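You operate a simulated robot arm through the tools that you are given. There is no shell and no other tool. Be economical: measure what you need, move in short steps, check, and stop when the job is done.

Carry out the task below with a simulated two-armed robot. There is one attempt and no reset: what you move stays moved.

TASK
On the flap top of the green table, fold the checked cloth in half and then in half again.
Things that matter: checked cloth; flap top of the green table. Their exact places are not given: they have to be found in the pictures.

The check looks at the end state, three seconds after you hand in, the way a careful person would. Anything else that was tipped, shoved, dropped, spilled or broken makes it a failure. Flat cloth is picked up by pressing the open fingertips on it (5 to 10 N) and closing them slowly along it; thin cloth reads only 2 to 8 mm in the jaws.

THE ROBOT
Two 7-joint arms with two-finger grippers on one trunk, on a base that drives. Base frame: it is fixed to the floor where the robot stands at the start and does not move with it; the origin is under the middle of the robot, x ahead of it, y to its left, z up; the surface under the hand at the start is at about z = 68. Units: cm, rad, N and s.
The left shoulder is at the start at [8, 17.5, 107.6], the right one opposite. With the tool pointing down near the work surface each hand reaches from about 10 to 88 cm from the robot's upright axis, wherever it stands, measured 20 degrees to its own side. Places, roughly: flap top of the green table [50, 10, 70]. Payload 2.94 kg a hand.
Tool frame (each hand has its own): the origin (TCP) lies between the finger pads and is the grasp point; the fingertips stand 3 cm ahead of it; z points along the fingers, y is the line along which they close. The gripper opens to 13.8 cm. The gripper's body begins 10.9 cm behind the TCP.
Orientation is that of the tool frame in the base frame, as a unit quaternion [x, y, z, w]. With the fingers straight down and closing along the base's y, the tool's x points along the base's -x, its y along +y and its z along -z.

THE INTERFACE
- The arms move only by the tool jog_arm. It takes "left_targets", "right_targets" or both (then of equal length, played together; a hand with none holds still); each is text: rows parted by semicolons, each of 7 numbers parted by spaces: the turn, a rotation vector about the tool's x, y, z in rad, then the shift along the tool's x, y, z in mm, then the opening, from 0 (shut) to 1 (fully open). In form: ax ay az dx dy dz jaw; .... A call has 1 to 20 rows; each row shifts and turns the commanded pose from where the row before left it, along the tool's axes as they then stand. A row lasts 0.2 s, in which the tool goes at most 5 cm and 0.15 rad; a call with a longer step from one row to the next is refused whole, and so is a gripper value outside its range. A pose out of reach is approached as far as the arm can. The call stops where the force on the tool passes 40 N (or 10 N more than at its start, if that is more) or the arm is blocked; 0.2 s more then pass. The fingers move at their own pace and stop on an object; they squeeze with about 20 N. The grip force told is the motor's: it shows also when the fingers shut on nothing. Time passes only in rows, and 0.2 s behind the last, so rows that do not move let the fingers close. It gives the time, the measured TCP pose, the force on the tool (base axes), the opening and the grip force at its end, in the units of the frame above (readings bear some noise), with the torque about the TCP (base axes, N m) and any sound that the robot's microphone picked up.
- Cameras (640 x 400 px; columns grow to the right, rows downward): "scene" is now at [16.99, 0.6, 153.51]; the picture's right is [0.07, -1.00, 0.00], its down [-0.93, -0.07, -0.36] and it looks along [0.36, 0.03, -0.93] (base axes); focal length 254 px, centre (320, 200). "left" rides on the left gripper at [7.1, -1.9, -14.6] in its tool frame; the picture's right is [0.26, 0.96, 0.00], its down [-0.85, 0.23, -0.48] and it looks along [-0.46, 0.12, 0.88] (tool axes); focal length 280 px, centre (320, 200). "right" rides on the right gripper at [7.1, 1.9, -14.6] in its tool frame; the picture's right is [-0.26, 0.96, 0.00], its down [-0.85, -0.23, -0.48] and it looks along [-0.46, -0.12, 0.88] (tool axes); focal length 280 px, centre (320, 200).
- get_image(camera): a new picture of that camera. No time passes.
- lift_body(by): slides the trunk up (or, below 0, down) by that many cm; the arms and the scene camera ride with it, the base frame stays. It gives what a move gives, with no picture.
- drive_base(legs): drives the robot by 1 to 6 legs, each [ahead, turn to the left] in cm and rad, along the robot's own axes; the way and the turn of a leg run together, so that a leg with both is an arc; at most 150 cm and 3.142 rad a leg. The arms and the cameras ride along, it lands a little off, and it stops where it bumps. It gives what a move gives.
- aim_head(pan, tilt): turns the head with the scene camera to pan (to the left, within 2.094 rad either way) and tilt (down, from -0.506 to 1.204), counted from straight ahead of the robot. It gives what a move gives.
- locate(camera, pixels): there is no depth. For up to 12 entries [column, row, z] of the newest picture of that camera ("zoom" is the newest enlarged one), the place [x, y] in the base frame at which the ray of that pixel passes the height z, good to about 0.3 cm, but the place of the scene camera against the robot may be out by one fixed shift of up to 1.2 cm in any direction. No time passes.
- zoom(camera, box): a new picture of the part [left, top, right, bottom] of that camera's present view, enlarged. No time passes.
- hand_in(): hands the job in; it is judged then, once.

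Go step by step. Measure first, check grasps and placings, and put right what went wrong. The budget is 80 turns and 58 pictures, counting those below and the enlarged ones. Unless the task says otherwise, let go and move clear before handing in, and close with one line.

The tools are called by a JSON object that holds its "name" and its "arguments". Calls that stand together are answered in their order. jog_arm: Moves the arms, as the interface text tells. Its arguments: {"type":"object","properties":{"left_targets":{"type":"string"},"right_targets":{"type":"string"}},"required":[]} The other tools are called the same way: lift_body (by) slides the trunk up or down; drive_base (legs) drives the base; aim_head (pan, tilt) turns the head that bears the scene camera; get_image (camera) takes a picture; locate (camera, pixels) gives the place at which the rays of pixels pass given heights; zoom (camera, box) takes an enlarged picture of a part of a camera's view; hand_in () hands the job in.

At the start:

```text
time: 0.0
left_tool_pos: [49.87, 24.55, 88.79]
left_ee_rot: [0.0, 1.0, 0.0, 0.0]
left_contact_force: [0.0, -0.6, -0.1]
left_ft_torque: [-0.03, -0.01, 0.0]
left_width: 13.82
left_grasp_force: 0.1
right_tool_pos: [39.73, -16.98, 89.89]
right_ee_rot: [0.0, 1.0, 0.0, -0.001]
right_contact_force: [0.5, -0.7, -1.0]
right_ft_torque: [-0.02, -0.01, 0.0]
right_width: 13.81
right_grasp_force: 0.0
trunk travel left (down, up): [-25.0, 48.4]
robot x, y, heading: [0.0, -0.15, 0.004]
head pan, tilt: [0.073, 1.201]
```

scene: 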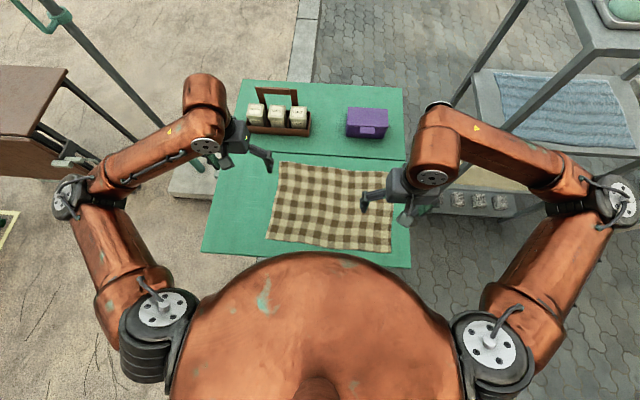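
right: 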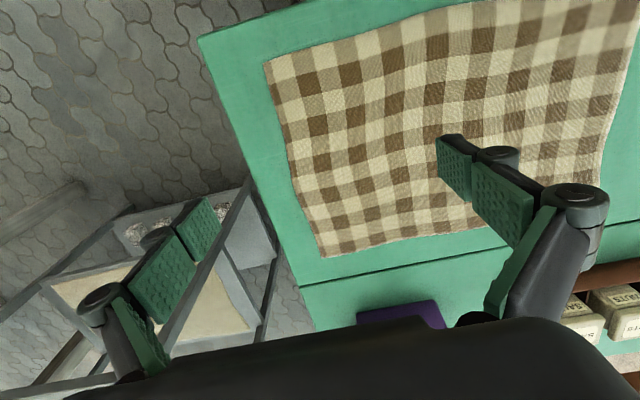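
left: 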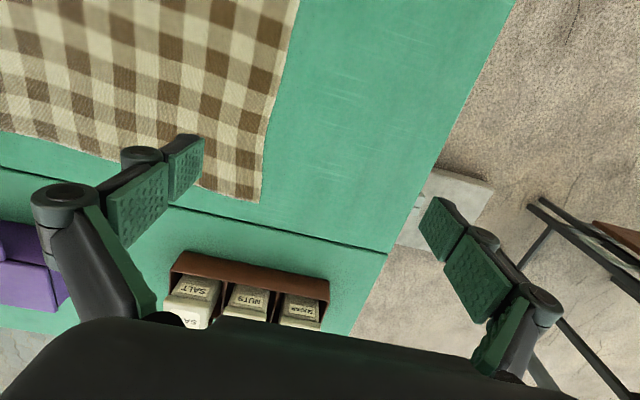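

The scene picture shows the cloth with corners near (281,162), (393,170), (391,252) and (266,239), on the nearer (flap) part of the green table. I'll measure the corners and the table edges, and zoom in.

{"name": "locate", "arguments": {"camera": "scene", "pixels": [[281, 162, 68], [393, 170, 68], [391, 252, 68], [266, 239, 68], [202, 251, 68], [411, 267, 68], [216, 154, 68], [406, 160, 68]]}}

{"name": "locate", "arguments": {"camera": "right", "pixels": [[264, 62, 68], [322, 258, 68], [198, 40, 68], [300, 285, 68], [602, 205, 68], [637, 0, 68]]}}

{"name": "locate", "arguments": {"camera": "left", "pixels": [[258, 202, 68], [299, 0, 68], [386, 252, 68], [0, 132, 68], [515, 0, 68]]}}

{"name": "zoom", "arguments": {"camera": "scene", "box": [190, 140, 430, 290]}}

```text
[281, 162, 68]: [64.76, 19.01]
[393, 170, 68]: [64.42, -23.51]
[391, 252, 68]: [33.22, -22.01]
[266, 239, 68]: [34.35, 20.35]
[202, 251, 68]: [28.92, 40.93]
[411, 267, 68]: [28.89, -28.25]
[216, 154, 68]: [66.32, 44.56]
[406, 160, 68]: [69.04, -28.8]
```

```text
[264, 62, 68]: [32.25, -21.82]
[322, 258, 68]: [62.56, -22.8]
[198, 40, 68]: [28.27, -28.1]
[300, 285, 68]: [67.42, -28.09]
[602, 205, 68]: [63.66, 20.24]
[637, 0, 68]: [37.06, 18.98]
```

```text
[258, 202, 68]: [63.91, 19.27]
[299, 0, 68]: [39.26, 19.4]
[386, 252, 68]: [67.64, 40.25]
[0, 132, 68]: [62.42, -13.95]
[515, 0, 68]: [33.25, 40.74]
```

```text
2.67 times, centred on (310, 215) of scene
```

zoom: 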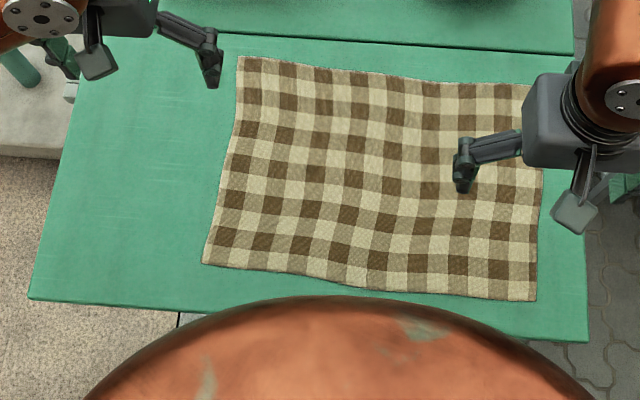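

The cloth spans about x 32–64 and y −22.5–19.5, and both hand cameras agree on z≈68. I'll bring the hands over the two far corners with the jaws partly open.

{"name": "jog_arm", "arguments": {"left_targets": "0 0 0 -20.7 -13.4 24.5 0.3;0 0 0 -20.7 -13.4 24.5 0.3;0 0 0 -20.7 -13.4 24.5 0.3;0 0 0 -20.7 -13.4 24.5 0.3;0 0 0 -20.7 -13.4 24.5 0.3;0 0 0 -20.7 -13.4 24.5 0.3;0 0 0 0 0 0 0.3;0 0 0 0 0 0 0.3", "right_targets": "0 0 0 -35.8 -4.7 26.5 0.3;0 0 0 -35.8 -4.7 26.5 0.3;0 0 0 -35.8 -4.7 26.5 0.3;0 0 0 -35.8 -4.7 26.5 0.3;0 0 0 -35.8 -4.7 26.5 0.3;0 0 0 -35.8 -4.7 26.5 0.3;0 0 0 0 0 0 0.3;0 0 0 0 0 0 0.3"}}

{"name": "get_image", "arguments": {"camera": "left"}}

{"name": "get_image", "arguments": {"camera": "right"}}

```text
time: 1.8
left_tool_pos: [62.38, 16.54, 74.21]
left_ee_rot: [0.0, 1.0, -0.001, -0.001]
left_contact_force: [0.6, -0.2, 0.4]
left_ft_torque: [0.02, 0.0, -0.01]
left_width: 4.15
left_grasp_force: 0.0
right_tool_pos: [61.3, -19.99, 73.97]
right_ee_rot: [0.0, 1.0, 0.0, 0.0]
right_contact_force: [-0.2, -0.2, -0.3]
right_ft_torque: [0.01, 0.05, -0.01]
right_width: 4.15
right_grasp_force: 0.1
trunk travel left (down, up): [-25.0, 48.4]
robot x, y, heading: [0.24, 0.28, 0.003]
head pan, tilt: [0.073, 1.201]
```

```text
53 pictures are left
```

left: 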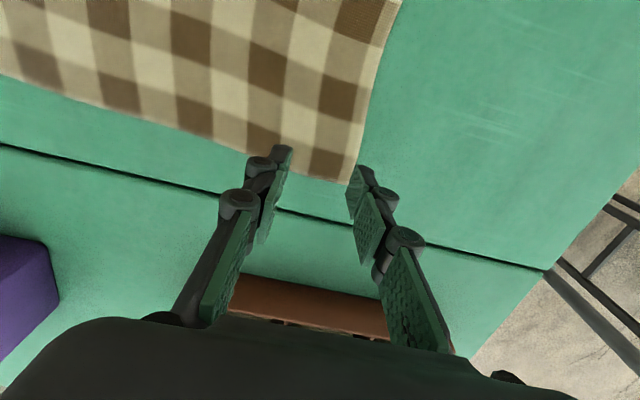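

```text
52 pictures are left
```

right: 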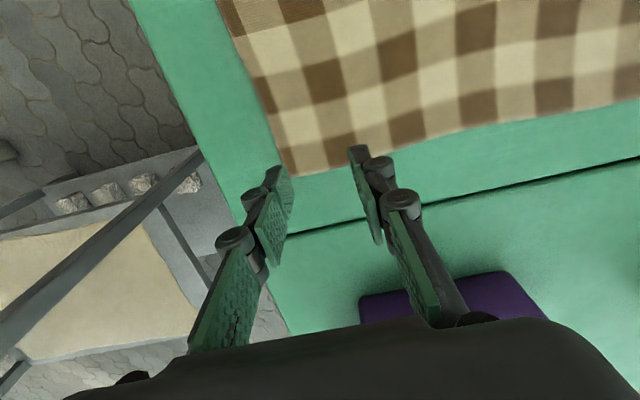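

From the pixels, the corners sit at left (357,183) and right (292,176). I'll re-measure the corners relative to the fingertips.

{"name": "locate", "arguments": {"camera": "left", "pixels": [[357, 183, 68], [282, 147, 71], [357, 170, 71], [240, 150, 68], [400, 0, 68]]}}

{"name": "locate", "arguments": {"camera": "right", "pixels": [[292, 176, 68], [280, 168, 71], [357, 148, 71], [400, 148, 68], [218, 0, 68]]}}

```text
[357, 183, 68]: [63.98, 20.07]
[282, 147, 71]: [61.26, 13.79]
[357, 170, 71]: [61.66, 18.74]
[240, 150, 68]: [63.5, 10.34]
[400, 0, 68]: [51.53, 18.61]
```

```text
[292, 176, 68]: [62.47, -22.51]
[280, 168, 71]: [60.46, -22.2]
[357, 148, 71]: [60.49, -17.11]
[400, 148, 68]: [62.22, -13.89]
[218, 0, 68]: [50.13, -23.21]
```

Right outer finger would miss the cloth, so I'll shift inward a bit and descend to just above contact.

{"name": "jog_arm", "arguments": {"left_targets": "0 0 0 3 -5 10 0.3;0 0 0 0 0 10 0.3;0 0 0 0 0 4 0.3;0 0 0 0 0 2 0.3;0 0 0 0 0 0 0.3", "right_targets": "0 0 0 6 8 10 0.3;0 0 0 0 0 10 0.3;0 0 0 0 0 3 0.3;0 0 0 0 0 2 0.3;0 0 0 0 0 0 0.3"}}

```text
time: 3.0
left_tool_pos: [61.95, 16.35, 71.62]
left_ee_rot: [0.0, 1.0, 0.0, 0.001]
left_contact_force: [0.6, 0.4, 0.4]
left_ft_torque: [0.0, 0.04, 0.02]
left_width: 4.13
left_grasp_force: 0.1
right_tool_pos: [60.52, -19.08, 71.34]
right_ee_rot: [0.0, 1.0, 0.0, 0.001]
right_contact_force: [-0.3, 0.6, 0.1]
right_ft_torque: [0.0, 0.0, 0.01]
right_width: 4.15
right_grasp_force: 0.1
trunk travel left (down, up): [-25.0, 48.4]
robot x, y, heading: [0.35, 0.13, 0.002]
head pan, tilt: [0.073, 1.201]
```

{"name": "jog_arm", "arguments": {"left_targets": "0 0 0 0 0 2 0.3;0 0 0 0 0 2 0.3;0 0 0 0 0 0 0.3", "right_targets": "0 0 0 0 0 1.5 0.3;0 0 0 0 0 1.5 0.3;0 0 0 0 0 0 0.3"}}

```text
time: 3.8
left_tool_pos: [62.06, 16.12, 71.24]
left_ee_rot: [0.001, 1.0, 0.0, -0.001]
left_contact_force: [-1.2, 0.4, 4.0]
left_ft_torque: [0.01, 0.07, -0.01]
left_width: 4.16
left_grasp_force: 0.0
right_tool_pos: [60.58, -19.1, 71.11]
right_ee_rot: [0.0, 1.0, 0.001, 0.0]
right_contact_force: [-0.2, 0.0, 0.1]
right_ft_torque: [0.0, 0.05, 0.04]
right_width: 4.14
right_grasp_force: 0.1
trunk travel left (down, up): [-25.0, 48.4]
robot x, y, heading: [-0.3, -0.13, 0.001]
head pan, tilt: [0.073, 1.201]
```

Left touches with 4 N; right isn't quite down. A few mm more for each.

{"name": "jog_arm", "arguments": {"left_targets": "0 0 0 0 0 1 0.3;0 0 0 0 0 0.5 0.3;0 0 0 0 0 0 0.3", "right_targets": "0 0 0 0 0 1.5 0.3;0 0 0 0 0 1.5 0.3;0 0 0 0 0 0 0.3"}}

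```text
time: 4.6
left_tool_pos: [61.95, 16.13, 71.14]
left_ee_rot: [0.0, 1.0, 0.0, 0.001]
left_contact_force: [-0.6, 1.4, 11.8]
left_ft_torque: [0.06, 0.07, -0.01]
left_width: 4.2
left_grasp_force: 0.4
right_tool_pos: [60.59, -19.01, 71.12]
right_ee_rot: [0.0, 1.0, 0.0, 0.001]
right_contact_force: [-0.2, -2.1, 8.2]
right_ft_torque: [-0.05, 0.01, 0.0]
right_width: 4.15
right_grasp_force: 0.7
trunk travel left (down, up): [-25.0, 48.4]
robot x, y, heading: [-0.1, -0.14, 0.003]
head pan, tilt: [0.073, 1.201]
```

Both press well (12 N and 8 N). I'll ease the left slightly and close slowly.

{"name": "jog_arm", "arguments": {"left_targets": "0 0 0 0 0 -0.5 0.27;0 0 0 0 0 0 0.24;0 0 0 0 0 0 0.21;0 0 0 0 0 0 0.18;0 0 0 0 0 0 0.15;0 0 0 0 0 0 0.12;0 0 0 0 0 0 0.09;0 0 0 0 0 0 0.06;0 0 0 0 0 0 0.03;0 0 0 0 0 0 0;0 0 0 0 0 0 0;0 0 0 0 0 0 0;0 0 0 0 0 0 0", "right_targets": "0 0 0 0 0 0 0.27;0 0 0 0 0 0 0.24;0 0 0 0 0 0 0.21;0 0 0 0 0 0 0.18;0 0 0 0 0 0 0.15;0 0 0 0 0 0 0.12;0 0 0 0 0 0 0.09;0 0 0 0 0 0 0.06;0 0 0 0 0 0 0.03;0 0 0 0 0 0 0;0 0 0 0 0 0 0;0 0 0 0 0 0 0;0 0 0 0 0 0 0"}}

{"name": "get_image", "arguments": {"camera": "left"}}

{"name": "get_image", "arguments": {"camera": "right"}}

```text
time: 7.4
left_tool_pos: [61.87, 16.11, 71.02]
left_ee_rot: [0.0, 1.0, 0.0, 0.0]
left_contact_force: [-1.8, 0.4, 8.4]
left_ft_torque: [-0.01, -0.07, -0.03]
left_width: 1.18
left_grasp_force: 20.0
right_tool_pos: [60.38, -19.08, 71.01]
right_ee_rot: [0.0, 1.0, 0.0, 0.0]
right_contact_force: [-0.4, -0.4, -1.0]
right_ft_torque: [0.0, 0.0, -0.03]
right_width: 0.01
right_grasp_force: 20.2
trunk travel left (down, up): [-25.0, 48.4]
robot x, y, heading: [0.09, -0.05, 0.001]
head pan, tilt: [0.073, 1.201]
```

```text
51 pictures are left
```

left: 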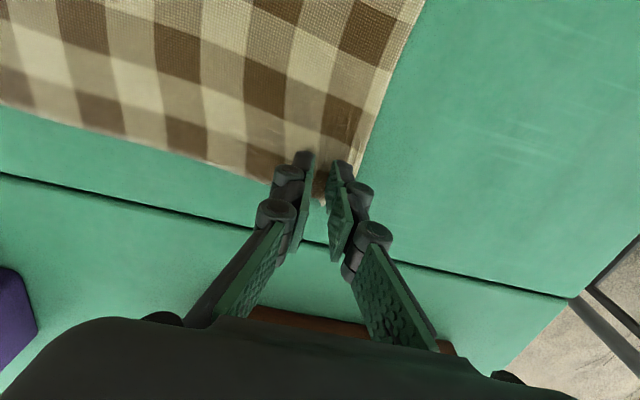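

```text
50 pictures are left
```

right: 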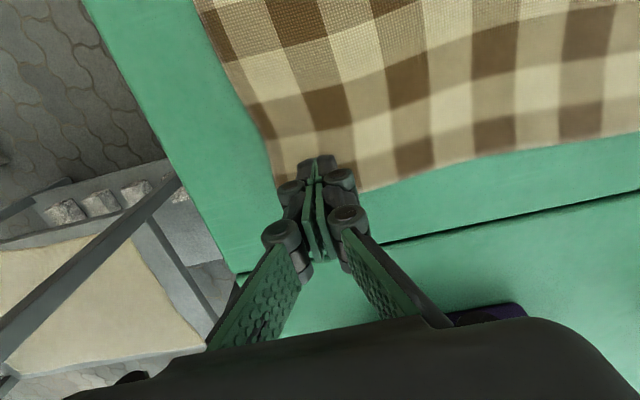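

Left holds something (1.2 cm, 20 N); right closed on nothing as its pressure was lost. I'll redo the right with more pressure through the closing.

{"name": "jog_arm", "arguments": {"right_targets": "0 0 0 0 0 -8 0;0 0 0 0 0 0 0.3;0 0 0 0 0 0 0.3;0 0 0 0 0 0 0.3;0 0 0 0 0 6 0.3;0 0 0 0 0 1.5 0.3;0 0 0 0 0 1 0.3;0 0 0 0 0 0 0.3"}}

```text
time: 9.2
left_tool_pos: [61.79, 16.14, 71.05]
left_ee_rot: [0.0, 1.0, 0.001, 0.0]
left_contact_force: [0.8, -0.4, 1.3]
left_ft_torque: [-0.01, -0.02, 0.03]
left_width: 1.16
left_grasp_force: 20.5
right_tool_pos: [60.5, -18.9, 71.05]
right_ee_rot: [0.001, 1.0, 0.001, 0.002]
right_contact_force: [-1.8, -0.7, 20.1]
right_ft_torque: [-0.08, 0.01, 0.02]
right_width: 4.24
right_grasp_force: 0.9
trunk travel left (down, up): [-25.0, 48.4]
robot x, y, heading: [-0.02, 0.28, -0.002]
head pan, tilt: [0.073, 1.201]
```

20 N is a bit much; I'll ease slightly, close, and check partway.

{"name": "jog_arm", "arguments": {"right_targets": "0 0 0 0 0 -0.8 0.3;0 0 0 0 0 0 0.27;0 0 0 0 0 0 0.24;0 0 0 0 0 0 0.21;0 0 0 0 0 0 0.18;0 0 0 0 0 0 0.15"}}

```text
time: 10.6
left_tool_pos: [61.93, 16.09, 71.08]
left_ee_rot: [0.0, 1.0, 0.0, 0.0]
left_contact_force: [-1.0, 0.6, 0.4]
left_ft_torque: [0.01, 0.02, -0.01]
left_width: 0.02
left_grasp_force: 20.2
right_tool_pos: [60.55, -18.97, 70.95]
right_ee_rot: [0.0, 1.0, 0.001, 0.0]
right_contact_force: [-1.3, 1.1, 16.9]
right_ft_torque: [0.18, 0.06, -0.04]
right_width: 1.92
right_grasp_force: 0.0
trunk travel left (down, up): [-25.0, 48.4]
robot x, y, heading: [0.16, 0.22, -0.001]
head pan, tilt: [0.073, 1.201]
```

The left slipped out and shut on nothing. The right keeps 17 N at 1.9 cm; I'll continue closing it slowly.

{"name": "jog_arm", "arguments": {"right_targets": "0 0 0 0 0 0.3 0.13;0 0 0 0 0 0.3 0.11;0 0 0 0 0 0 0.09;0 0 0 0 0 0 0.07;0 0 0 0 0 0 0.05;0 0 0 0 0 0 0.03;0 0 0 0 0 0 0;0 0 0 0 0 0 0", "left_targets": "0 0 0 0 0 -8 0;0 0 0 0 0 0 0.3;0 0 0 0 0 0 0.3;0 0 0 0 0 0 0.3;0 0 0 0 0 6 0.3;0 0 0 0 0 1.5 0.3;0 0 0 0 0 0.5 0.3;0 0 0 0 0 0 0.3"}}

{"name": "get_image", "arguments": {"camera": "right"}}

```text
time: 12.4
left_tool_pos: [62.12, 16.08, 71.08]
left_ee_rot: [0.001, 1.0, 0.0, 0.001]
left_contact_force: [-2.2, -1.4, 13.0]
left_ft_torque: [-0.38, -0.05, -0.06]
left_width: 4.26
left_grasp_force: 0.2
right_tool_pos: [60.47, -19.02, 70.93]
right_ee_rot: [0.0, 1.0, 0.0, 0.0]
right_contact_force: [1.2, 1.0, 7.1]
right_ft_torque: [0.0, -0.05, -0.01]
right_width: 0.28
right_grasp_force: 20.3
trunk travel left (down, up): [-25.0, 48.4]
robot x, y, heading: [-0.11, 0.14, -0.004]
head pan, tilt: [0.073, 1.201]
```

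```text
49 pictures are left
```

right: 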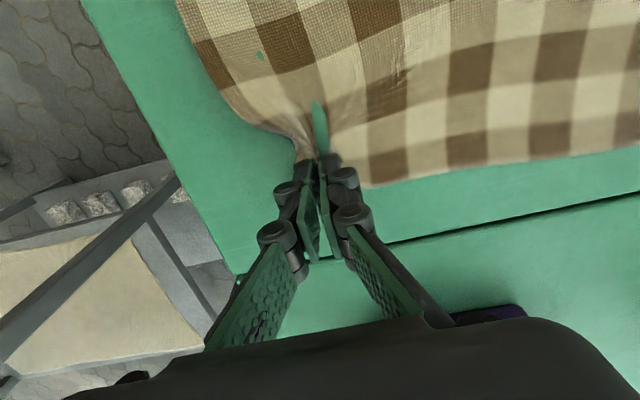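

Right now holds at 2.8 mm. The left presses at 13 N, so I'll close it the same way.

{"name": "jog_arm", "arguments": {"left_targets": "0 0 0 0 0 0.3 0.27;0 0 0 0 0 0 0.24;0 0 0 0 0 0 0.21;0 0 0 0 0 0.2 0.18;0 0 0 0 0 0.2 0.15;0 0 0 0 0 0.3 0.13;0 0 0 0 0 0.3 0.11;0 0 0 0 0 0.2 0.09;0 0 0 0 0 0.2 0.07;0 0 0 0 0 0 0.05;0 0 0 0 0 0 0.03;0 0 0 0 0 0 0;0 0 0 0 0 0 0;0 0 0 0 0 0 0"}}

{"name": "get_image", "arguments": {"camera": "left"}}

```text
time: 15.4
left_tool_pos: [61.98, 16.11, 70.85]
left_ee_rot: [0.0, 1.0, 0.0, 0.0]
left_contact_force: [1.0, -1.4, 8.0]
left_ft_torque: [-0.1, 0.1, 0.01]
left_width: 0.28
left_grasp_force: 17.8
right_tool_pos: [60.51, -19.12, 70.92]
right_ee_rot: [0.0, 1.0, 0.0, 0.0]
right_contact_force: [-0.9, -0.8, 11.3]
right_ft_torque: [0.13, -0.13, 0.01]
right_width: 0.35
right_grasp_force: 25.3
trunk travel left (down, up): [-25.0, 48.4]
robot x, y, heading: [-0.23, -0.05, -0.002]
head pan, tilt: [0.073, 1.201]
```

```text
48 pictures are left
```

left: 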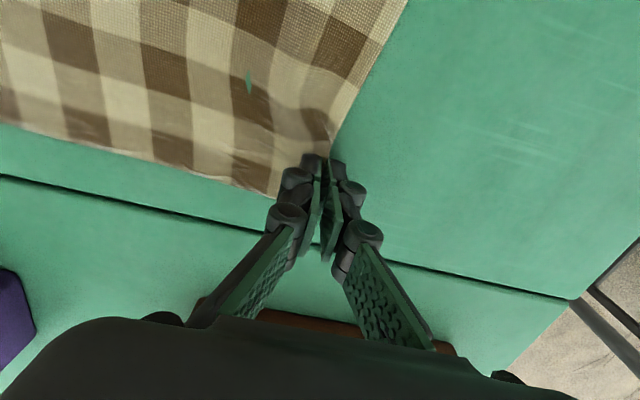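

Both hands read 2.8–3.5 mm: grasped. I'll lift 4 cm, moving slightly inward, and check.

{"name": "jog_arm", "arguments": {"left_targets": "0 0 0 0 0 -10 0;0 0 0 2 0 -10 0;0 0 0 5 0 -10 0;0 0 0 5 0 -10 0;0 0 0 0 0 0 0", "right_targets": "0 0 0 0 0 -10 0;0 0 0 2 0 -10 0;0 0 0 5 0 -10 0;0 0 0 5 0 -10 0;0 0 0 0 0 0 0"}}

{"name": "get_image", "arguments": {"camera": "scene"}}

```text
time: 16.6
left_tool_pos: [60.93, 15.94, 74.85]
left_ee_rot: [0.0, 1.0, 0.0, -0.001]
left_contact_force: [0.1, 0.2, -1.2]
left_ft_torque: [-0.01, 0.05, 0.02]
left_width: 0.47
left_grasp_force: 19.4
right_tool_pos: [59.42, -19.02, 74.82]
right_ee_rot: [0.0, 1.0, 0.0, 0.001]
right_contact_force: [0.6, 0.2, -1.4]
right_ft_torque: [-0.01, -0.02, -0.02]
right_width: 0.52
right_grasp_force: 19.2
trunk travel left (down, up): [-25.0, 48.4]
robot x, y, heading: [-0.24, 0.13, 0.001]
head pan, tilt: [0.073, 1.201]
```

```text
47 pictures are left
```

scene: 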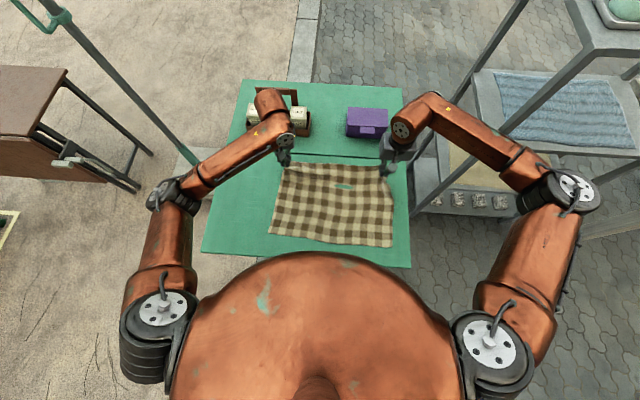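

The cloth hangs from both hands (y 16 and −19). Now I'll arc both corners toward the near edge together, tilting slightly at the end.

{"name": "jog_arm", "arguments": {"left_targets": "0 0 0 11.3 0 -17 0;0 0 0 11.3 0 -17 0;0 0 0 11.3 0 -17 0;0 0 0 16.7 0 -10 0;0 0 0 16.7 0 -10 0;0 0 0 16.7 0 -10 0;0 0 0 16.7 0 -1.7 0;0 0 0 16.7 0 -1.7 0;0 0 0 16.7 0 -1.7 0;0 -0.1 0 25.5 0 14.3 0;0 -0.1 0 26.8 0 11.7 0;0 -0.1 0 27.8 0 8.9 0;0 -0.1 0 28.6 0 6.1 0;0 0 0 0 0 0 0", "right_targets": "0 0 0 11.3 0 -17 0;0 0 0 11.3 0 -17 0;0 0 0 11.3 0 -17 0;0 0 0 16.7 0 -10 0;0 0 0 16.7 0 -10 0;0 0 0 16.7 0 -10 0;0 0 0 16.7 0 -1.7 0;0 0 0 16.7 0 -1.7 0;0 0 0 16.7 0 -1.7 0;0 -0.1 0 25.5 0 14.3 0;0 -0.1 0 26.8 0 11.7 0;0 -0.1 0 27.8 0 8.9 0;0 -0.1 0 28.6 0 6.1 0;0 0 0 0 0 0 0"}}

{"name": "get_image", "arguments": {"camera": "scene"}}

{"name": "get_image", "arguments": {"camera": "left"}}

```text
time: 19.6
left_tool_pos: [47.35, 13.27, 80.8]
left_ee_rot: [0.001, 0.995, 0.0, 0.1]
left_contact_force: [0.9, 0.3, -0.8]
left_ft_torque: [0.01, 0.03, 0.04]
left_width: 0.4
left_grasp_force: 24.1
left hand out of reach, approached as far as the arm can: row 10, 11, 12, 13
right_tool_pos: [42.0, -18.31, 83.02]
right_ee_rot: [0.0, 0.98, 0.001, 0.199]
right_contact_force: [0.8, -0.1, -2.3]
right_ft_torque: [0.04, -0.02, 0.0]
right_width: 0.48
right_grasp_force: 24.8
right hand out of reach, approached as far as the arm can: row 12, 13
trunk travel left (down, up): [-25.0, 48.4]
robot x, y, heading: [0.19, -0.36, 0.002]
head pan, tilt: [0.073, 1.201]
```

```text
46 pictures are left
```

scene: 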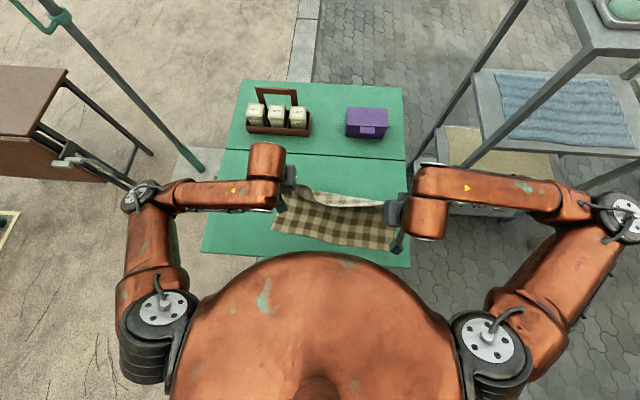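

```text
45 pictures are left
```

left: 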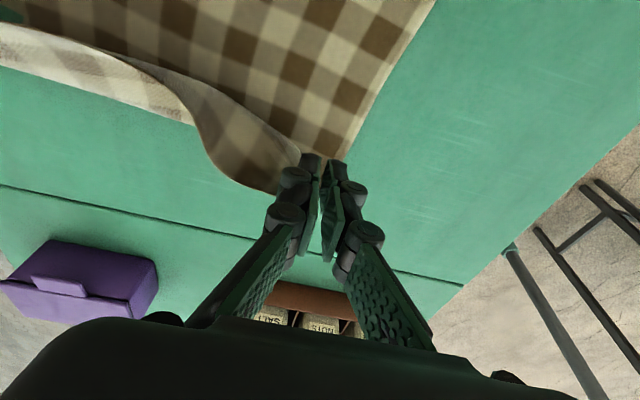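

Both arms ran out of reach with the tilt; the cloth is still held well. I'll send a null row to see whether commands continue from the measured or the commanded pose.

{"name": "jog_arm", "arguments": {"left_targets": "0 0.05 0 0 0 0 0", "right_targets": "0 0.05 0 0 0 0 0"}}

```text
time: 20.0
left_tool_pos: [47.39, 13.33, 80.85]
left_ee_rot: [0.0, 0.997, -0.001, 0.074]
left_contact_force: [0.4, 0.3, -0.6]
left_ft_torque: [0.01, -0.02, -0.03]
left_width: 0.32
left_grasp_force: 18.3
right_tool_pos: [42.07, -18.32, 82.9]
right_ee_rot: [0.0, 0.985, 0.0, 0.173]
right_contact_force: [0.5, -0.5, 0.8]
right_ft_torque: [0.0, 0.03, -0.03]
right_width: 0.07
right_grasp_force: 15.0
trunk travel left (down, up): [-25.0, 48.4]
robot x, y, heading: [0.18, 0.03, 0.001]
head pan, tilt: [0.073, 1.201]
```

Commands restart from the measured pose. Right width reads only 0.07, so I'll look whether it still holds.

{"name": "get_image", "arguments": {"camera": "right"}}

```text
44 pictures are left
```

right: 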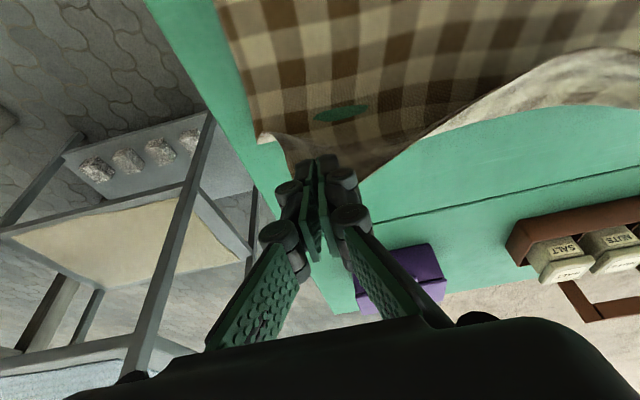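

Cloth still sits at the right fingertips. I'll lower both hands straight down, then back the base up ~9 cm, which itself carries the fold on.

{"name": "jog_arm", "arguments": {"left_targets": "0 0 0 1.5 0 9.9 0;0 0 0 1.5 0 9.9 0;0 0 0 1.5 0 9.9 0;0 0 0 1.5 0 9.9 0", "right_targets": "0 0 0 5.1 0 14.1 0;0 0 0 5.1 0 14.1 0;0 0 0 5.1 0 14.1 0;0 0 0 5.1 0 14.1 0"}}

{"name": "drive_base", "arguments": {"legs": [[-9, 0]]}}

{"name": "get_image", "arguments": {"camera": "scene"}}

```text
time: 21.0
left_tool_pos: [47.33, 13.3, 76.66]
left_ee_rot: [0.0, 0.997, 0.0, 0.075]
left_contact_force: [0.0, -0.2, -0.2]
left_ft_torque: [-0.02, 0.05, -0.02]
left_width: 0.16
left_grasp_force: 17.6
right_tool_pos: [42.1, -18.25, 76.89]
right_ee_rot: [0.0, 0.985, 0.0, 0.173]
right_contact_force: [-0.7, -0.4, -0.6]
right_ft_torque: [-0.02, -0.02, -0.03]
right_width: 0.02
right_grasp_force: 20.2
trunk travel left (down, up): [-25.0, 48.4]
robot x, y, heading: [0.02, -0.22, -0.004]
head pan, tilt: [0.073, 1.201]
```

```text
time: 22.1
left_tool_pos: [38.3, 13.29, 76.65]
left_ee_rot: [0.0, 0.997, 0.0, 0.074]
left_contact_force: [0.0, 1.1, -0.1]
left_ft_torque: [-0.03, -0.1, -0.02]
left_width: 0.17
left_grasp_force: 18.5
right_tool_pos: [33.14, -18.2, 77.02]
right_ee_rot: [0.0, 0.985, 0.0, 0.172]
right_contact_force: [0.7, 0.0, 0.4]
right_ft_torque: [0.02, 0.01, -0.01]
right_width: 0.0
right_grasp_force: 19.5
trunk travel left (down, up): [-25.0, 48.4]
robot x, y, heading: [-8.92, 0.07, 0.001]
head pan, tilt: [0.073, 1.201]
```

```text
43 pictures are left
```

scene: 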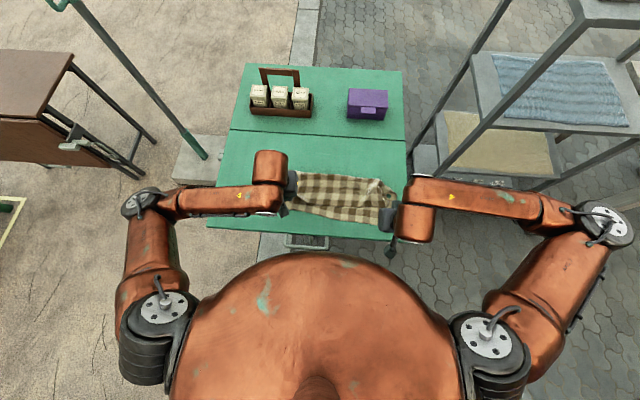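

Right reads 0 — it has slipped; left still reads 1.7 mm. Zooming in on the cloth.

{"name": "zoom", "arguments": {"camera": "scene", "box": [200, 140, 440, 290]}}

{"name": "get_image", "arguments": {"camera": "left"}}

```text
2.67 times, centred on (320, 215) of scene
```

zoom: 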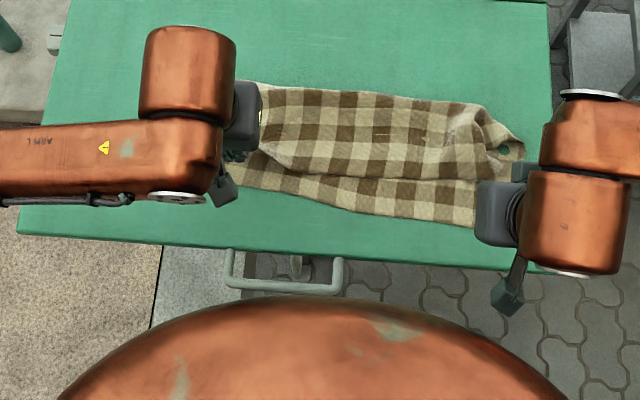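

```text
41 pictures are left
```

left: 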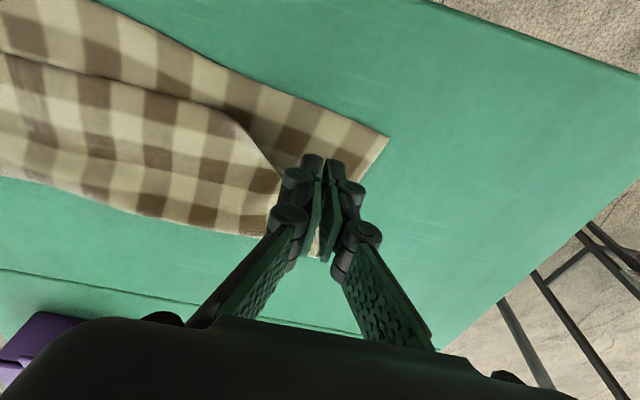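

The cloth is mostly folded; only the right corner slipped short. I'll bring the left corner down to the near-left corner and release it.

{"name": "jog_arm", "arguments": {"left_targets": "0 0 0 7 4 5.5 0;0 0 0 7 4 5.5 0;0 0 0 7 4 5.5 0;0 0 0 7 4 5.5 0;0 0 0 7 4 5.5 0;0 0 0 7 4 5.5 0;0 0 0 0 0 0 0", "right_targets": "0 0 0 0 0 -10 0;0 0 0 0 -10 -10 0;0 0 0 0 -10 -10 0;0 0 0 0 -10 -10 0;0 0 0 0 -10 -10 0;0 0 0 0 0 0 0.3;0 0 0 0 0 0 0.3"}}

{"name": "get_image", "arguments": {"camera": "left"}}

{"name": "get_image", "arguments": {"camera": "right"}}

```text
time: 23.7
left_tool_pos: [34.84, 15.41, 72.52]
left_ee_rot: [-0.001, 0.997, 0.001, 0.078]
left_contact_force: [-1.0, 1.7, 1.3]
left_ft_torque: [-0.26, -0.04, -0.08]
left_width: 0.12
left_grasp_force: 16.9
left hand out of reach, approached as far as the arm can: row 4, 5, 6
right_tool_pos: [31.66, -20.34, 79.98]
right_ee_rot: [0.001, 0.984, 0.0, 0.177]
right_contact_force: [1.2, 0.8, -0.2]
right_ft_torque: [-0.02, 0.02, -0.01]
right_width: 4.15
right_grasp_force: 0.0
right hand out of reach, approached as far as the arm can: row 3, 4, 5
trunk travel left (down, up): [-25.0, 48.4]
robot x, y, heading: [-9.03, 0.1, -0.003]
head pan, tilt: [0.073, 1.201]
```

```text
40 pictures are left
```

left: 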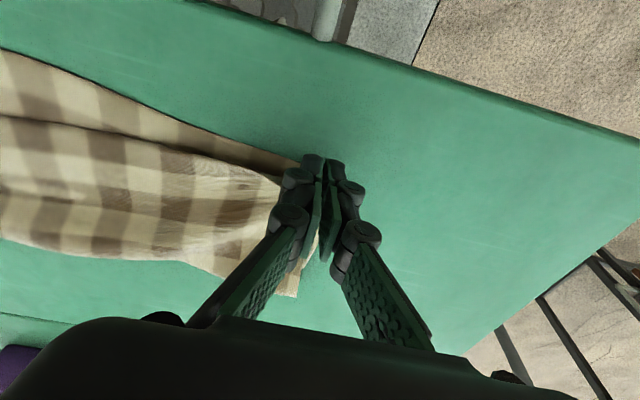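

```text
39 pictures are left
```

right: 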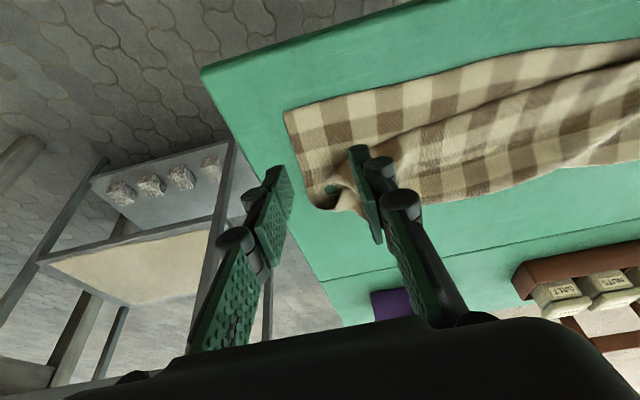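

Left corner is over the near edge. I'll release it, lift both hands, then back up another 10 cm for a better workspace and view.

{"name": "jog_arm", "arguments": {"left_targets": "0 0 0 0 0 0 0.1;0 0 0 0 0 0 0.2;0 0 0 0 0 0 0.3;0 0 0 0 0 -10 0.3;0 0 0 0 0 -20 0.3;0 0 0 0 0 -30 0.3;0 0 0 0 0 -30 0.3;0 0 0 0 0 -30 0.3", "right_targets": "0 0 0 0 0 -10 0.3;0 0 0 0 0 -10 0.3;0 0 0 0 0 -10 0.3;0 0 0 0 0 -10 0.3;0 0 0 0 0 -10 0.3;0 0 0 0 0 0 0.3;0 0 0 0 0 0 0.3;0 0 0 0 0 0 0.3"}}

{"name": "drive_base", "arguments": {"legs": [[-12, 0]]}}

{"name": "get_image", "arguments": {"camera": "scene"}}

```text
time: 25.5
left_tool_pos: [37.26, 14.52, 80.14]
left_ee_rot: [0.0, 0.997, 0.0, 0.078]
left_contact_force: [1.2, -0.2, -0.3]
left_ft_torque: [-0.03, 0.0, -0.05]
left_width: 4.14
left_grasp_force: 0.1
left hand out of reach, approached as far as the arm can: row 4, 5, 6, 7, 8
right_tool_pos: [31.83, -20.76, 81.99]
right_ee_rot: [-0.001, 0.984, 0.001, 0.176]
right_contact_force: [1.2, 0.3, 0.0]
right_ft_torque: [-0.03, 0.01, 0.01]
right_width: 4.13
right_grasp_force: 0.1
right hand out of reach, approached as far as the arm can: row 1, 2, 3, 4, 5
trunk travel left (down, up): [-25.0, 48.4]
robot x, y, heading: [-9.38, -0.08, 0.001]
head pan, tilt: [0.073, 1.201]
```

```text
time: 26.8
left_tool_pos: [25.27, 14.3, 80.12]
left_ee_rot: [0.001, 0.997, 0.0, 0.078]
left_contact_force: [-0.7, -1.4, -0.7]
left_ft_torque: [-0.03, 0.0, 0.01]
left_width: 4.15
left_grasp_force: 0.0
right_tool_pos: [19.78, -20.63, 81.86]
right_ee_rot: [0.0, 0.985, 0.0, 0.175]
right_contact_force: [-0.5, -0.5, 0.5]
right_ft_torque: [0.01, 0.0, 0.0]
right_width: 4.15
right_grasp_force: 0.1
trunk travel left (down, up): [-25.0, 48.4]
robot x, y, heading: [-21.56, 0.29, 0.001]
head pan, tilt: [0.073, 1.201]
```

```text
38 pictures are left
```

scene: 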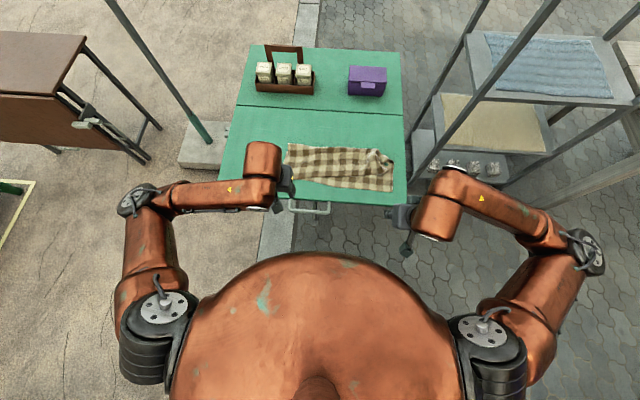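

I'll level both tools, move them outward and zoom on the cloth.

{"name": "jog_arm", "arguments": {"left_targets": "0 0.08 0 -20 0 0 0.3;0 0.077 0 -20 0 -10 0.3;0 0 0 -20 20 -10 0.3;0 0 0 -20 30 -10 0.3;0 0 0 0 30 0 0.3", "right_targets": "0 0.12 0 -20 0 0 0.3;0 0.12 0 -30 0 0 0.3;0 0.11 0 -30 0 0 0.3;0 0 0 -20 -30 0 0.3;0 0 0 0 -30 0 0.3"}}

{"name": "zoom", "arguments": {"camera": "scene", "box": [240, 120, 424, 235]}}

```text
time: 27.9
left_tool_pos: [32.98, 22.24, 83.47]
left_ee_rot: [0.0, 1.0, -0.001, 0.0]
left_contact_force: [-0.1, -0.6, -0.7]
left_ft_torque: [-0.05, 0.0, 0.0]
left_width: 4.16
left_grasp_force: 0.1
right_tool_pos: [29.75, -26.47, 83.59]
right_ee_rot: [-0.001, 1.0, 0.001, 0.002]
right_contact_force: [0.5, -0.8, 1.6]
right_ft_torque: [-0.03, -0.02, 0.01]
right_width: 4.11
right_grasp_force: 0.1
trunk travel left (down, up): [-25.0, 48.4]
robot x, y, heading: [-21.4, -0.01, -0.002]
head pan, tilt: [0.073, 1.201]
```

```text
3.48 times, centred on (332, 178) of scene
```

zoom: 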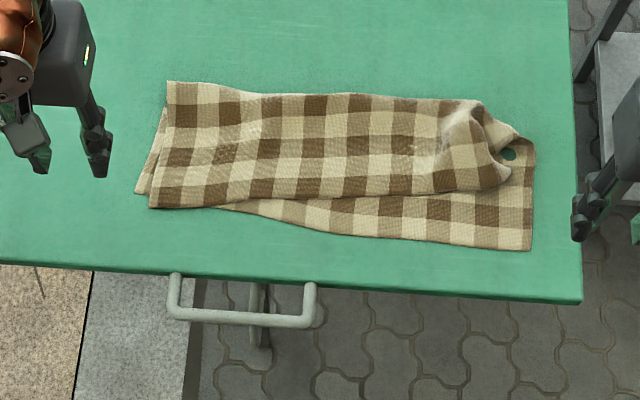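

The left is nicely folded; the right upper corner (≈(505,183) in zoom) needs to go to (530,248). I'll measure these points.

{"name": "locate", "arguments": {"camera": "zoom", "pixels": [[168, 82, 68], [135, 192, 68], [150, 207, 68.5], [530, 249, 68], [535, 145, 68], [508, 183, 69], [455, 190, 69], [480, 102, 69], [507, 153, 68], [582, 303, 68]]}}

{"name": "get_image", "arguments": {"camera": "right"}}

```text
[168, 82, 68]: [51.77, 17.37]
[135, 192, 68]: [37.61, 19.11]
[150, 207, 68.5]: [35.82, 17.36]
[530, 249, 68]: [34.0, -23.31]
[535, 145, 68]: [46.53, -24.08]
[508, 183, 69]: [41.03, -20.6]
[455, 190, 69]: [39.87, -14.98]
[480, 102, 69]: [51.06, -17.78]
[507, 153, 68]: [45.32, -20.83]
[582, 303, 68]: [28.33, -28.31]
```

```text
36 pictures are left
```

right: 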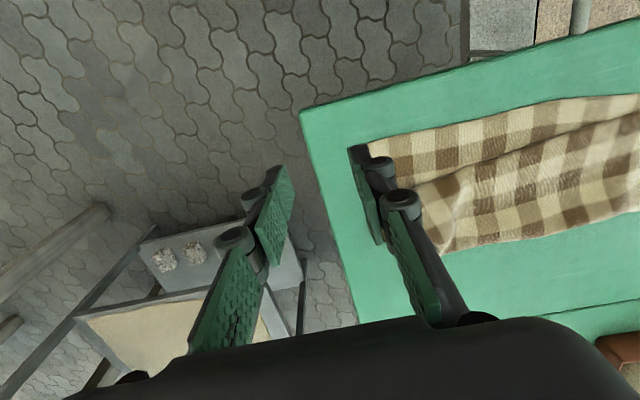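

I'll bring the right hand camera closer over that corner for a clear view.

{"name": "jog_arm", "arguments": {"right_targets": "0 0 0 -10 30 0 0.3;0 0 0 -10 30 0 0.3;0 0 0 0 30 0 0.3;0 0 0 0 10 0 0.3"}}

{"name": "zoom", "arguments": {"camera": "right", "box": [120, 0, 480, 225]}}

```text
time: 28.9
left_tool_pos: [33.12, 22.12, 83.42]
left_ee_rot: [0.0, 1.0, 0.0, 0.001]
left_contact_force: [-0.2, 0.5, 0.2]
left_ft_torque: [-0.01, -0.01, -0.01]
left_width: 4.14
left_grasp_force: 0.1
right_tool_pos: [31.37, -16.55, 83.65]
right_ee_rot: [-0.001, 1.0, 0.0, 0.001]
right_contact_force: [1.1, -0.5, 0.3]
right_ft_torque: [0.01, -0.03, -0.01]
right_width: 4.17
right_grasp_force: 0.1
trunk travel left (down, up): [-25.0, 48.4]
robot x, y, heading: [-21.38, -0.34, -0.008]
head pan, tilt: [0.073, 1.201]
```

```text
1.78 times, centred on (300, 112) of right
```

zoom: 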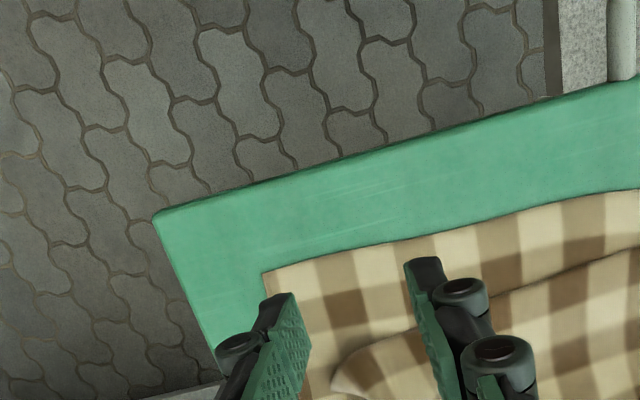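

The camera sees the area on the robot side of the fingers, so I'll move forward 14 cm and look again.

{"name": "jog_arm", "arguments": {"right_targets": "0 0 0 -45 0 0 0.3;0 0 0 -45 0 0 0.3;0 0 0 -45 0 0 0.3;0 0 0 -30 0 0 0.3"}}

{"name": "get_image", "arguments": {"camera": "right"}}

```text
time: 29.9
left_tool_pos: [33.06, 22.1, 83.53]
left_ee_rot: [0.0, 1.0, 0.0, 0.0]
left_contact_force: [-0.2, -0.6, 0.3]
left_ft_torque: [-0.01, 0.03, 0.02]
left_width: 4.13
left_grasp_force: 0.2
right_tool_pos: [47.93, -16.39, 83.94]
right_ee_rot: [-0.001, 1.0, 0.001, 0.002]
right_contact_force: [1.0, -0.2, -0.2]
right_ft_torque: [-0.02, -0.01, 0.05]
right_width: 4.12
right_grasp_force: 0.0
trunk travel left (down, up): [-25.0, 48.4]
robot x, y, heading: [-21.39, 0.05, -0.001]
head pan, tilt: [0.073, 1.201]
```

```text
34 pictures are left
```

right: 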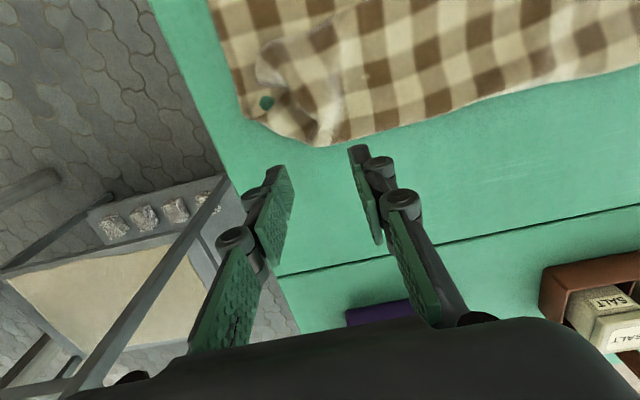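

{"name": "zoom", "arguments": {"camera": "right", "box": [200, 0, 440, 150]}}

```text
2.67 times, centred on (320, 75) of right
```

zoom: 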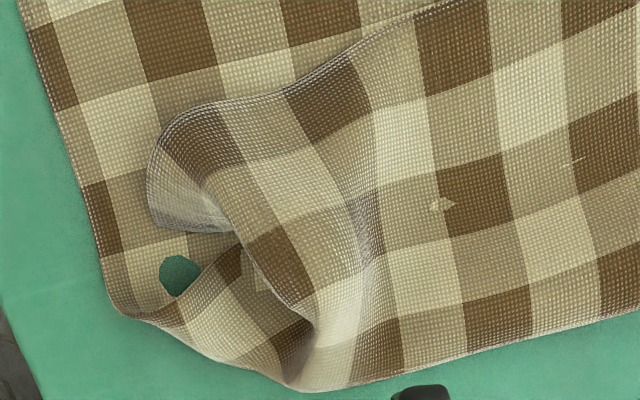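

The loose top-layer corner is the curl around zoom pixels (150–220, 110–220). I'll measure it and the bottom corner targets.

{"name": "locate", "arguments": {"camera": "zoom", "pixels": [[152, 175, 69], [150, 222, 69], [210, 150, 69], [200, 105, 69], [300, 85, 69], [18, 0, 68], [110, 290, 68], [280, 388, 68], [640, 310, 68]]}}

```text
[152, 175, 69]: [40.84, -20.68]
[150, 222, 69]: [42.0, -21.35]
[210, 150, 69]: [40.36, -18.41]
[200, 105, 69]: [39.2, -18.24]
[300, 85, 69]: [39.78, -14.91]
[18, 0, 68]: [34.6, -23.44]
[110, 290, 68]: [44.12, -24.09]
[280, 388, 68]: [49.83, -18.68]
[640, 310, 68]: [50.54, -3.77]
```

I'll straddle the raised curl at (40.8, −19.3) with jaws 4 cm open and descend lightly.

{"name": "jog_arm", "arguments": {"right_targets": "0 0 0 24 -10 10 0.3;0 0 0 24 -10 20 0.3;0 0 0 23 -9 25 0.3;0 0 0 0 0 25 0.3;0 0 0 0 0 25 0.3;0 0 0 0 0 10 0.3;0 0 0 0 0 4 0.3;0 0 0 0 0 0 0.3"}}

{"name": "zoom", "arguments": {"camera": "right", "box": [200, 50, 440, 200]}}

```text
time: 31.8
left_tool_pos: [33.01, 22.26, 83.52]
left_ee_rot: [0.0, 1.0, 0.0, 0.0]
left_contact_force: [0.6, -0.3, -0.3]
left_ft_torque: [0.0, 0.0, 0.01]
left_width: 4.12
left_grasp_force: 0.1
right_tool_pos: [40.71, -19.58, 71.85]
right_ee_rot: [0.0, 1.0, 0.0, 0.002]
right_contact_force: [-0.3, -0.3, 0.3]
right_ft_torque: [0.02, 0.0, -0.02]
right_width: 4.13
right_grasp_force: 0.0
trunk travel left (down, up): [-25.0, 48.4]
robot x, y, heading: [-21.22, -0.09, 0.001]
head pan, tilt: [0.073, 1.201]
```

```text
2.67 times, centred on (320, 125) of right
```

zoom: 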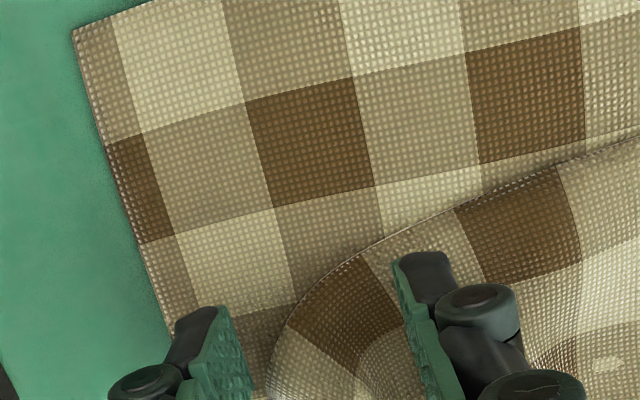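

The fingers straddle the corner neatly. Lower ~2 mm and close slowly.

{"name": "jog_arm", "arguments": {"right_targets": "0 0 0 0 0 2 0.3;0 0 0 0 0 1.5 0.3;0 0 0 0 0 0 0.27;0 0 0 0 0 0 0.24;0 0 0 0 0 0 0.21;0 0 0 0 0 0 0.18;0 0 0 0 0 0 0.15;0 0 0 0 0 0 0.12;0 0 0 0 0 0 0.09;0 0 0 0 0 0 0.06;0 0 0 0 0 0 0.03;0 0 0 0 0 0 0;0 0 0 0 0 0 0;0 0 0 0 0 0 0"}}

{"name": "zoom", "arguments": {"camera": "right", "box": [200, 50, 440, 200]}}

```text
time: 34.8
left_tool_pos: [33.07, 22.13, 83.5]
left_ee_rot: [0.001, 1.0, 0.0, 0.0]
left_contact_force: [-0.2, 1.0, 0.6]
left_ft_torque: [-0.05, -0.01, -0.01]
left_width: 4.15
left_grasp_force: 0.0
right_tool_pos: [40.85, -19.48, 71.62]
right_ee_rot: [0.001, 1.0, 0.0, 0.002]
right_contact_force: [0.6, -0.7, -0.8]
right_ft_torque: [0.01, 0.02, -0.02]
right_width: 0.28
right_grasp_force: 17.6
trunk travel left (down, up): [-25.0, 48.4]
robot x, y, heading: [-21.18, 0.08, -0.001]
head pan, tilt: [0.073, 1.201]
```

```text
2.67 times, centred on (320, 125) of right
```

zoom: 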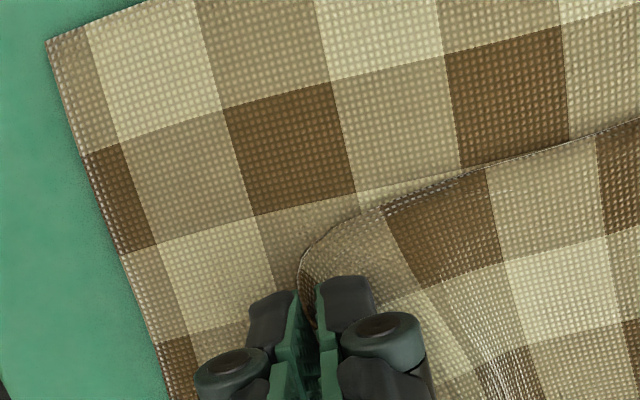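

Grasped (2.8 mm), top layer only. Lift a little, pull it to the near-right corner and lower.

{"name": "jog_arm", "arguments": {"right_targets": "0 0 0 0 0 -10 0;0 0 0 0 0 -10 0;0 0 0 8 -4 -5 0;0 0 0 10 -4 0 0;0 0 0 10 -4 0 0;0 0 0 10 -4 0 0;0 0 0 10 -4 3 0;0 0 0 10 0 5 0;0 0 0 8 0 10 0;0 0 0 0 0 5 0;0 0 0 0 0 0 0"}}

{"name": "zoom", "arguments": {"camera": "scene", "box": [240, 120, 424, 235]}}

{"name": "get_image", "arguments": {"camera": "right"}}

```text
time: 37.1
left_tool_pos: [32.93, 22.21, 83.47]
left_ee_rot: [0.0, 1.0, 0.0, 0.001]
left_contact_force: [-0.1, 0.4, -0.4]
left_ft_torque: [0.01, 0.01, 0.0]
left_width: 4.12
left_grasp_force: 0.2
right_tool_pos: [34.36, -21.44, 71.44]
right_ee_rot: [0.001, 1.0, -0.001, 0.001]
right_contact_force: [0.0, 0.1, -1.5]
right_ft_torque: [-0.06, 0.02, 0.0]
right_width: 0.46
right_grasp_force: 23.1
trunk travel left (down, up): [-25.0, 48.4]
robot x, y, heading: [-21.29, 0.11, -0.002]
head pan, tilt: [0.073, 1.201]
```

```text
3.48 times, centred on (332, 178) of scene
```

zoom: 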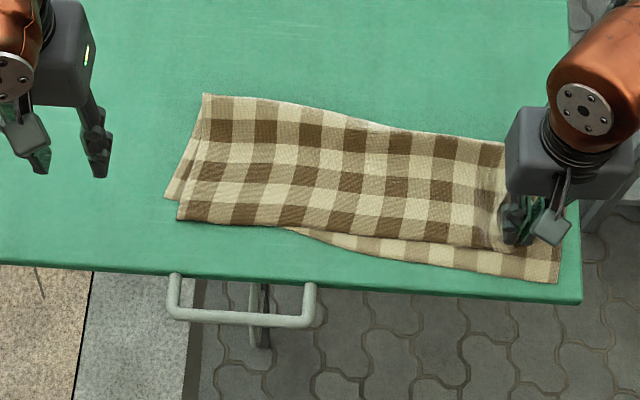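

```text
29 pictures are left
```

right: 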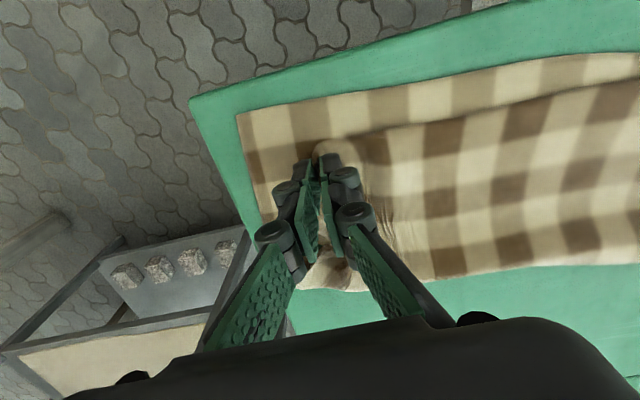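

The pull dragged the whole cloth a bit. Measure the present edges.

{"name": "locate", "arguments": {"camera": "zoom", "pixels": [[203, 94, 68.5], [165, 197, 68], [178, 220, 68.5], [290, 229, 68], [290, 229, 68], [505, 142, 68.5], [558, 283, 68], [450, 265, 68], [450, 243, 68.5], [500, 247, 68.5], [360, 118, 68.5]]}}

{"name": "locate", "arguments": {"camera": "right", "pixels": [[237, 114, 68], [318, 150, 68.5], [345, 290, 68], [640, 55, 68], [420, 280, 68.5], [640, 263, 68.5]]}}

```text
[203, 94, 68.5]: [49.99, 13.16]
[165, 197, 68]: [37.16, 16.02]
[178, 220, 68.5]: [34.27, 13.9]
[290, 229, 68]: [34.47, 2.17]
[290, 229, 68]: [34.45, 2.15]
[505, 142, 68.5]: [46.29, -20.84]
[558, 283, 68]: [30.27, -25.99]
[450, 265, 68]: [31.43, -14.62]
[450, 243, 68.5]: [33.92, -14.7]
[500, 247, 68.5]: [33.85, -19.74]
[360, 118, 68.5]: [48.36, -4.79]
```

```text
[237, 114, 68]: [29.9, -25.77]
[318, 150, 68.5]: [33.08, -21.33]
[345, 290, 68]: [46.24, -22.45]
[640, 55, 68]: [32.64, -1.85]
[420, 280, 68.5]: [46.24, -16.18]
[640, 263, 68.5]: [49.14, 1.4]
```

The top layer is about 3 cm short at the right. I'll press the left hand on both layers at (41, 5) as an anchor first.

{"name": "jog_arm", "arguments": {"left_targets": "0 0 0 -16 -34 0 0;0 0 0 -16 -34 0 0;0 0 0 -16 -34 0 0;0 0 0 -16 -34 20 0;0 0 0 -16 -34 25 0;0 0 0 0 0 40 0;0 0 0 0 0 28 0;0 0 0 0 0 5 0;0 0 0 0 0 3 0;0 0 0 0 0 2 0;0 0 0 0 0 0 0"}}

```text
time: 39.5
left_tool_pos: [41.3, 5.43, 71.31]
left_ee_rot: [0.0, 1.0, 0.0, 0.0]
left_contact_force: [-0.1, -0.2, 0.2]
left_ft_torque: [0.01, 0.01, 0.02]
left_width: 0.01
left_grasp_force: 20.1
right_tool_pos: [34.3, -21.62, 71.49]
right_ee_rot: [0.001, 1.0, 0.001, 0.002]
right_contact_force: [0.3, -1.1, 0.3]
right_ft_torque: [-0.03, -0.04, 0.0]
right_width: 0.46
right_grasp_force: 21.4
trunk travel left (down, up): [-25.0, 48.4]
robot x, y, heading: [-21.69, 0.03, -0.003]
head pan, tilt: [0.073, 1.201]
```

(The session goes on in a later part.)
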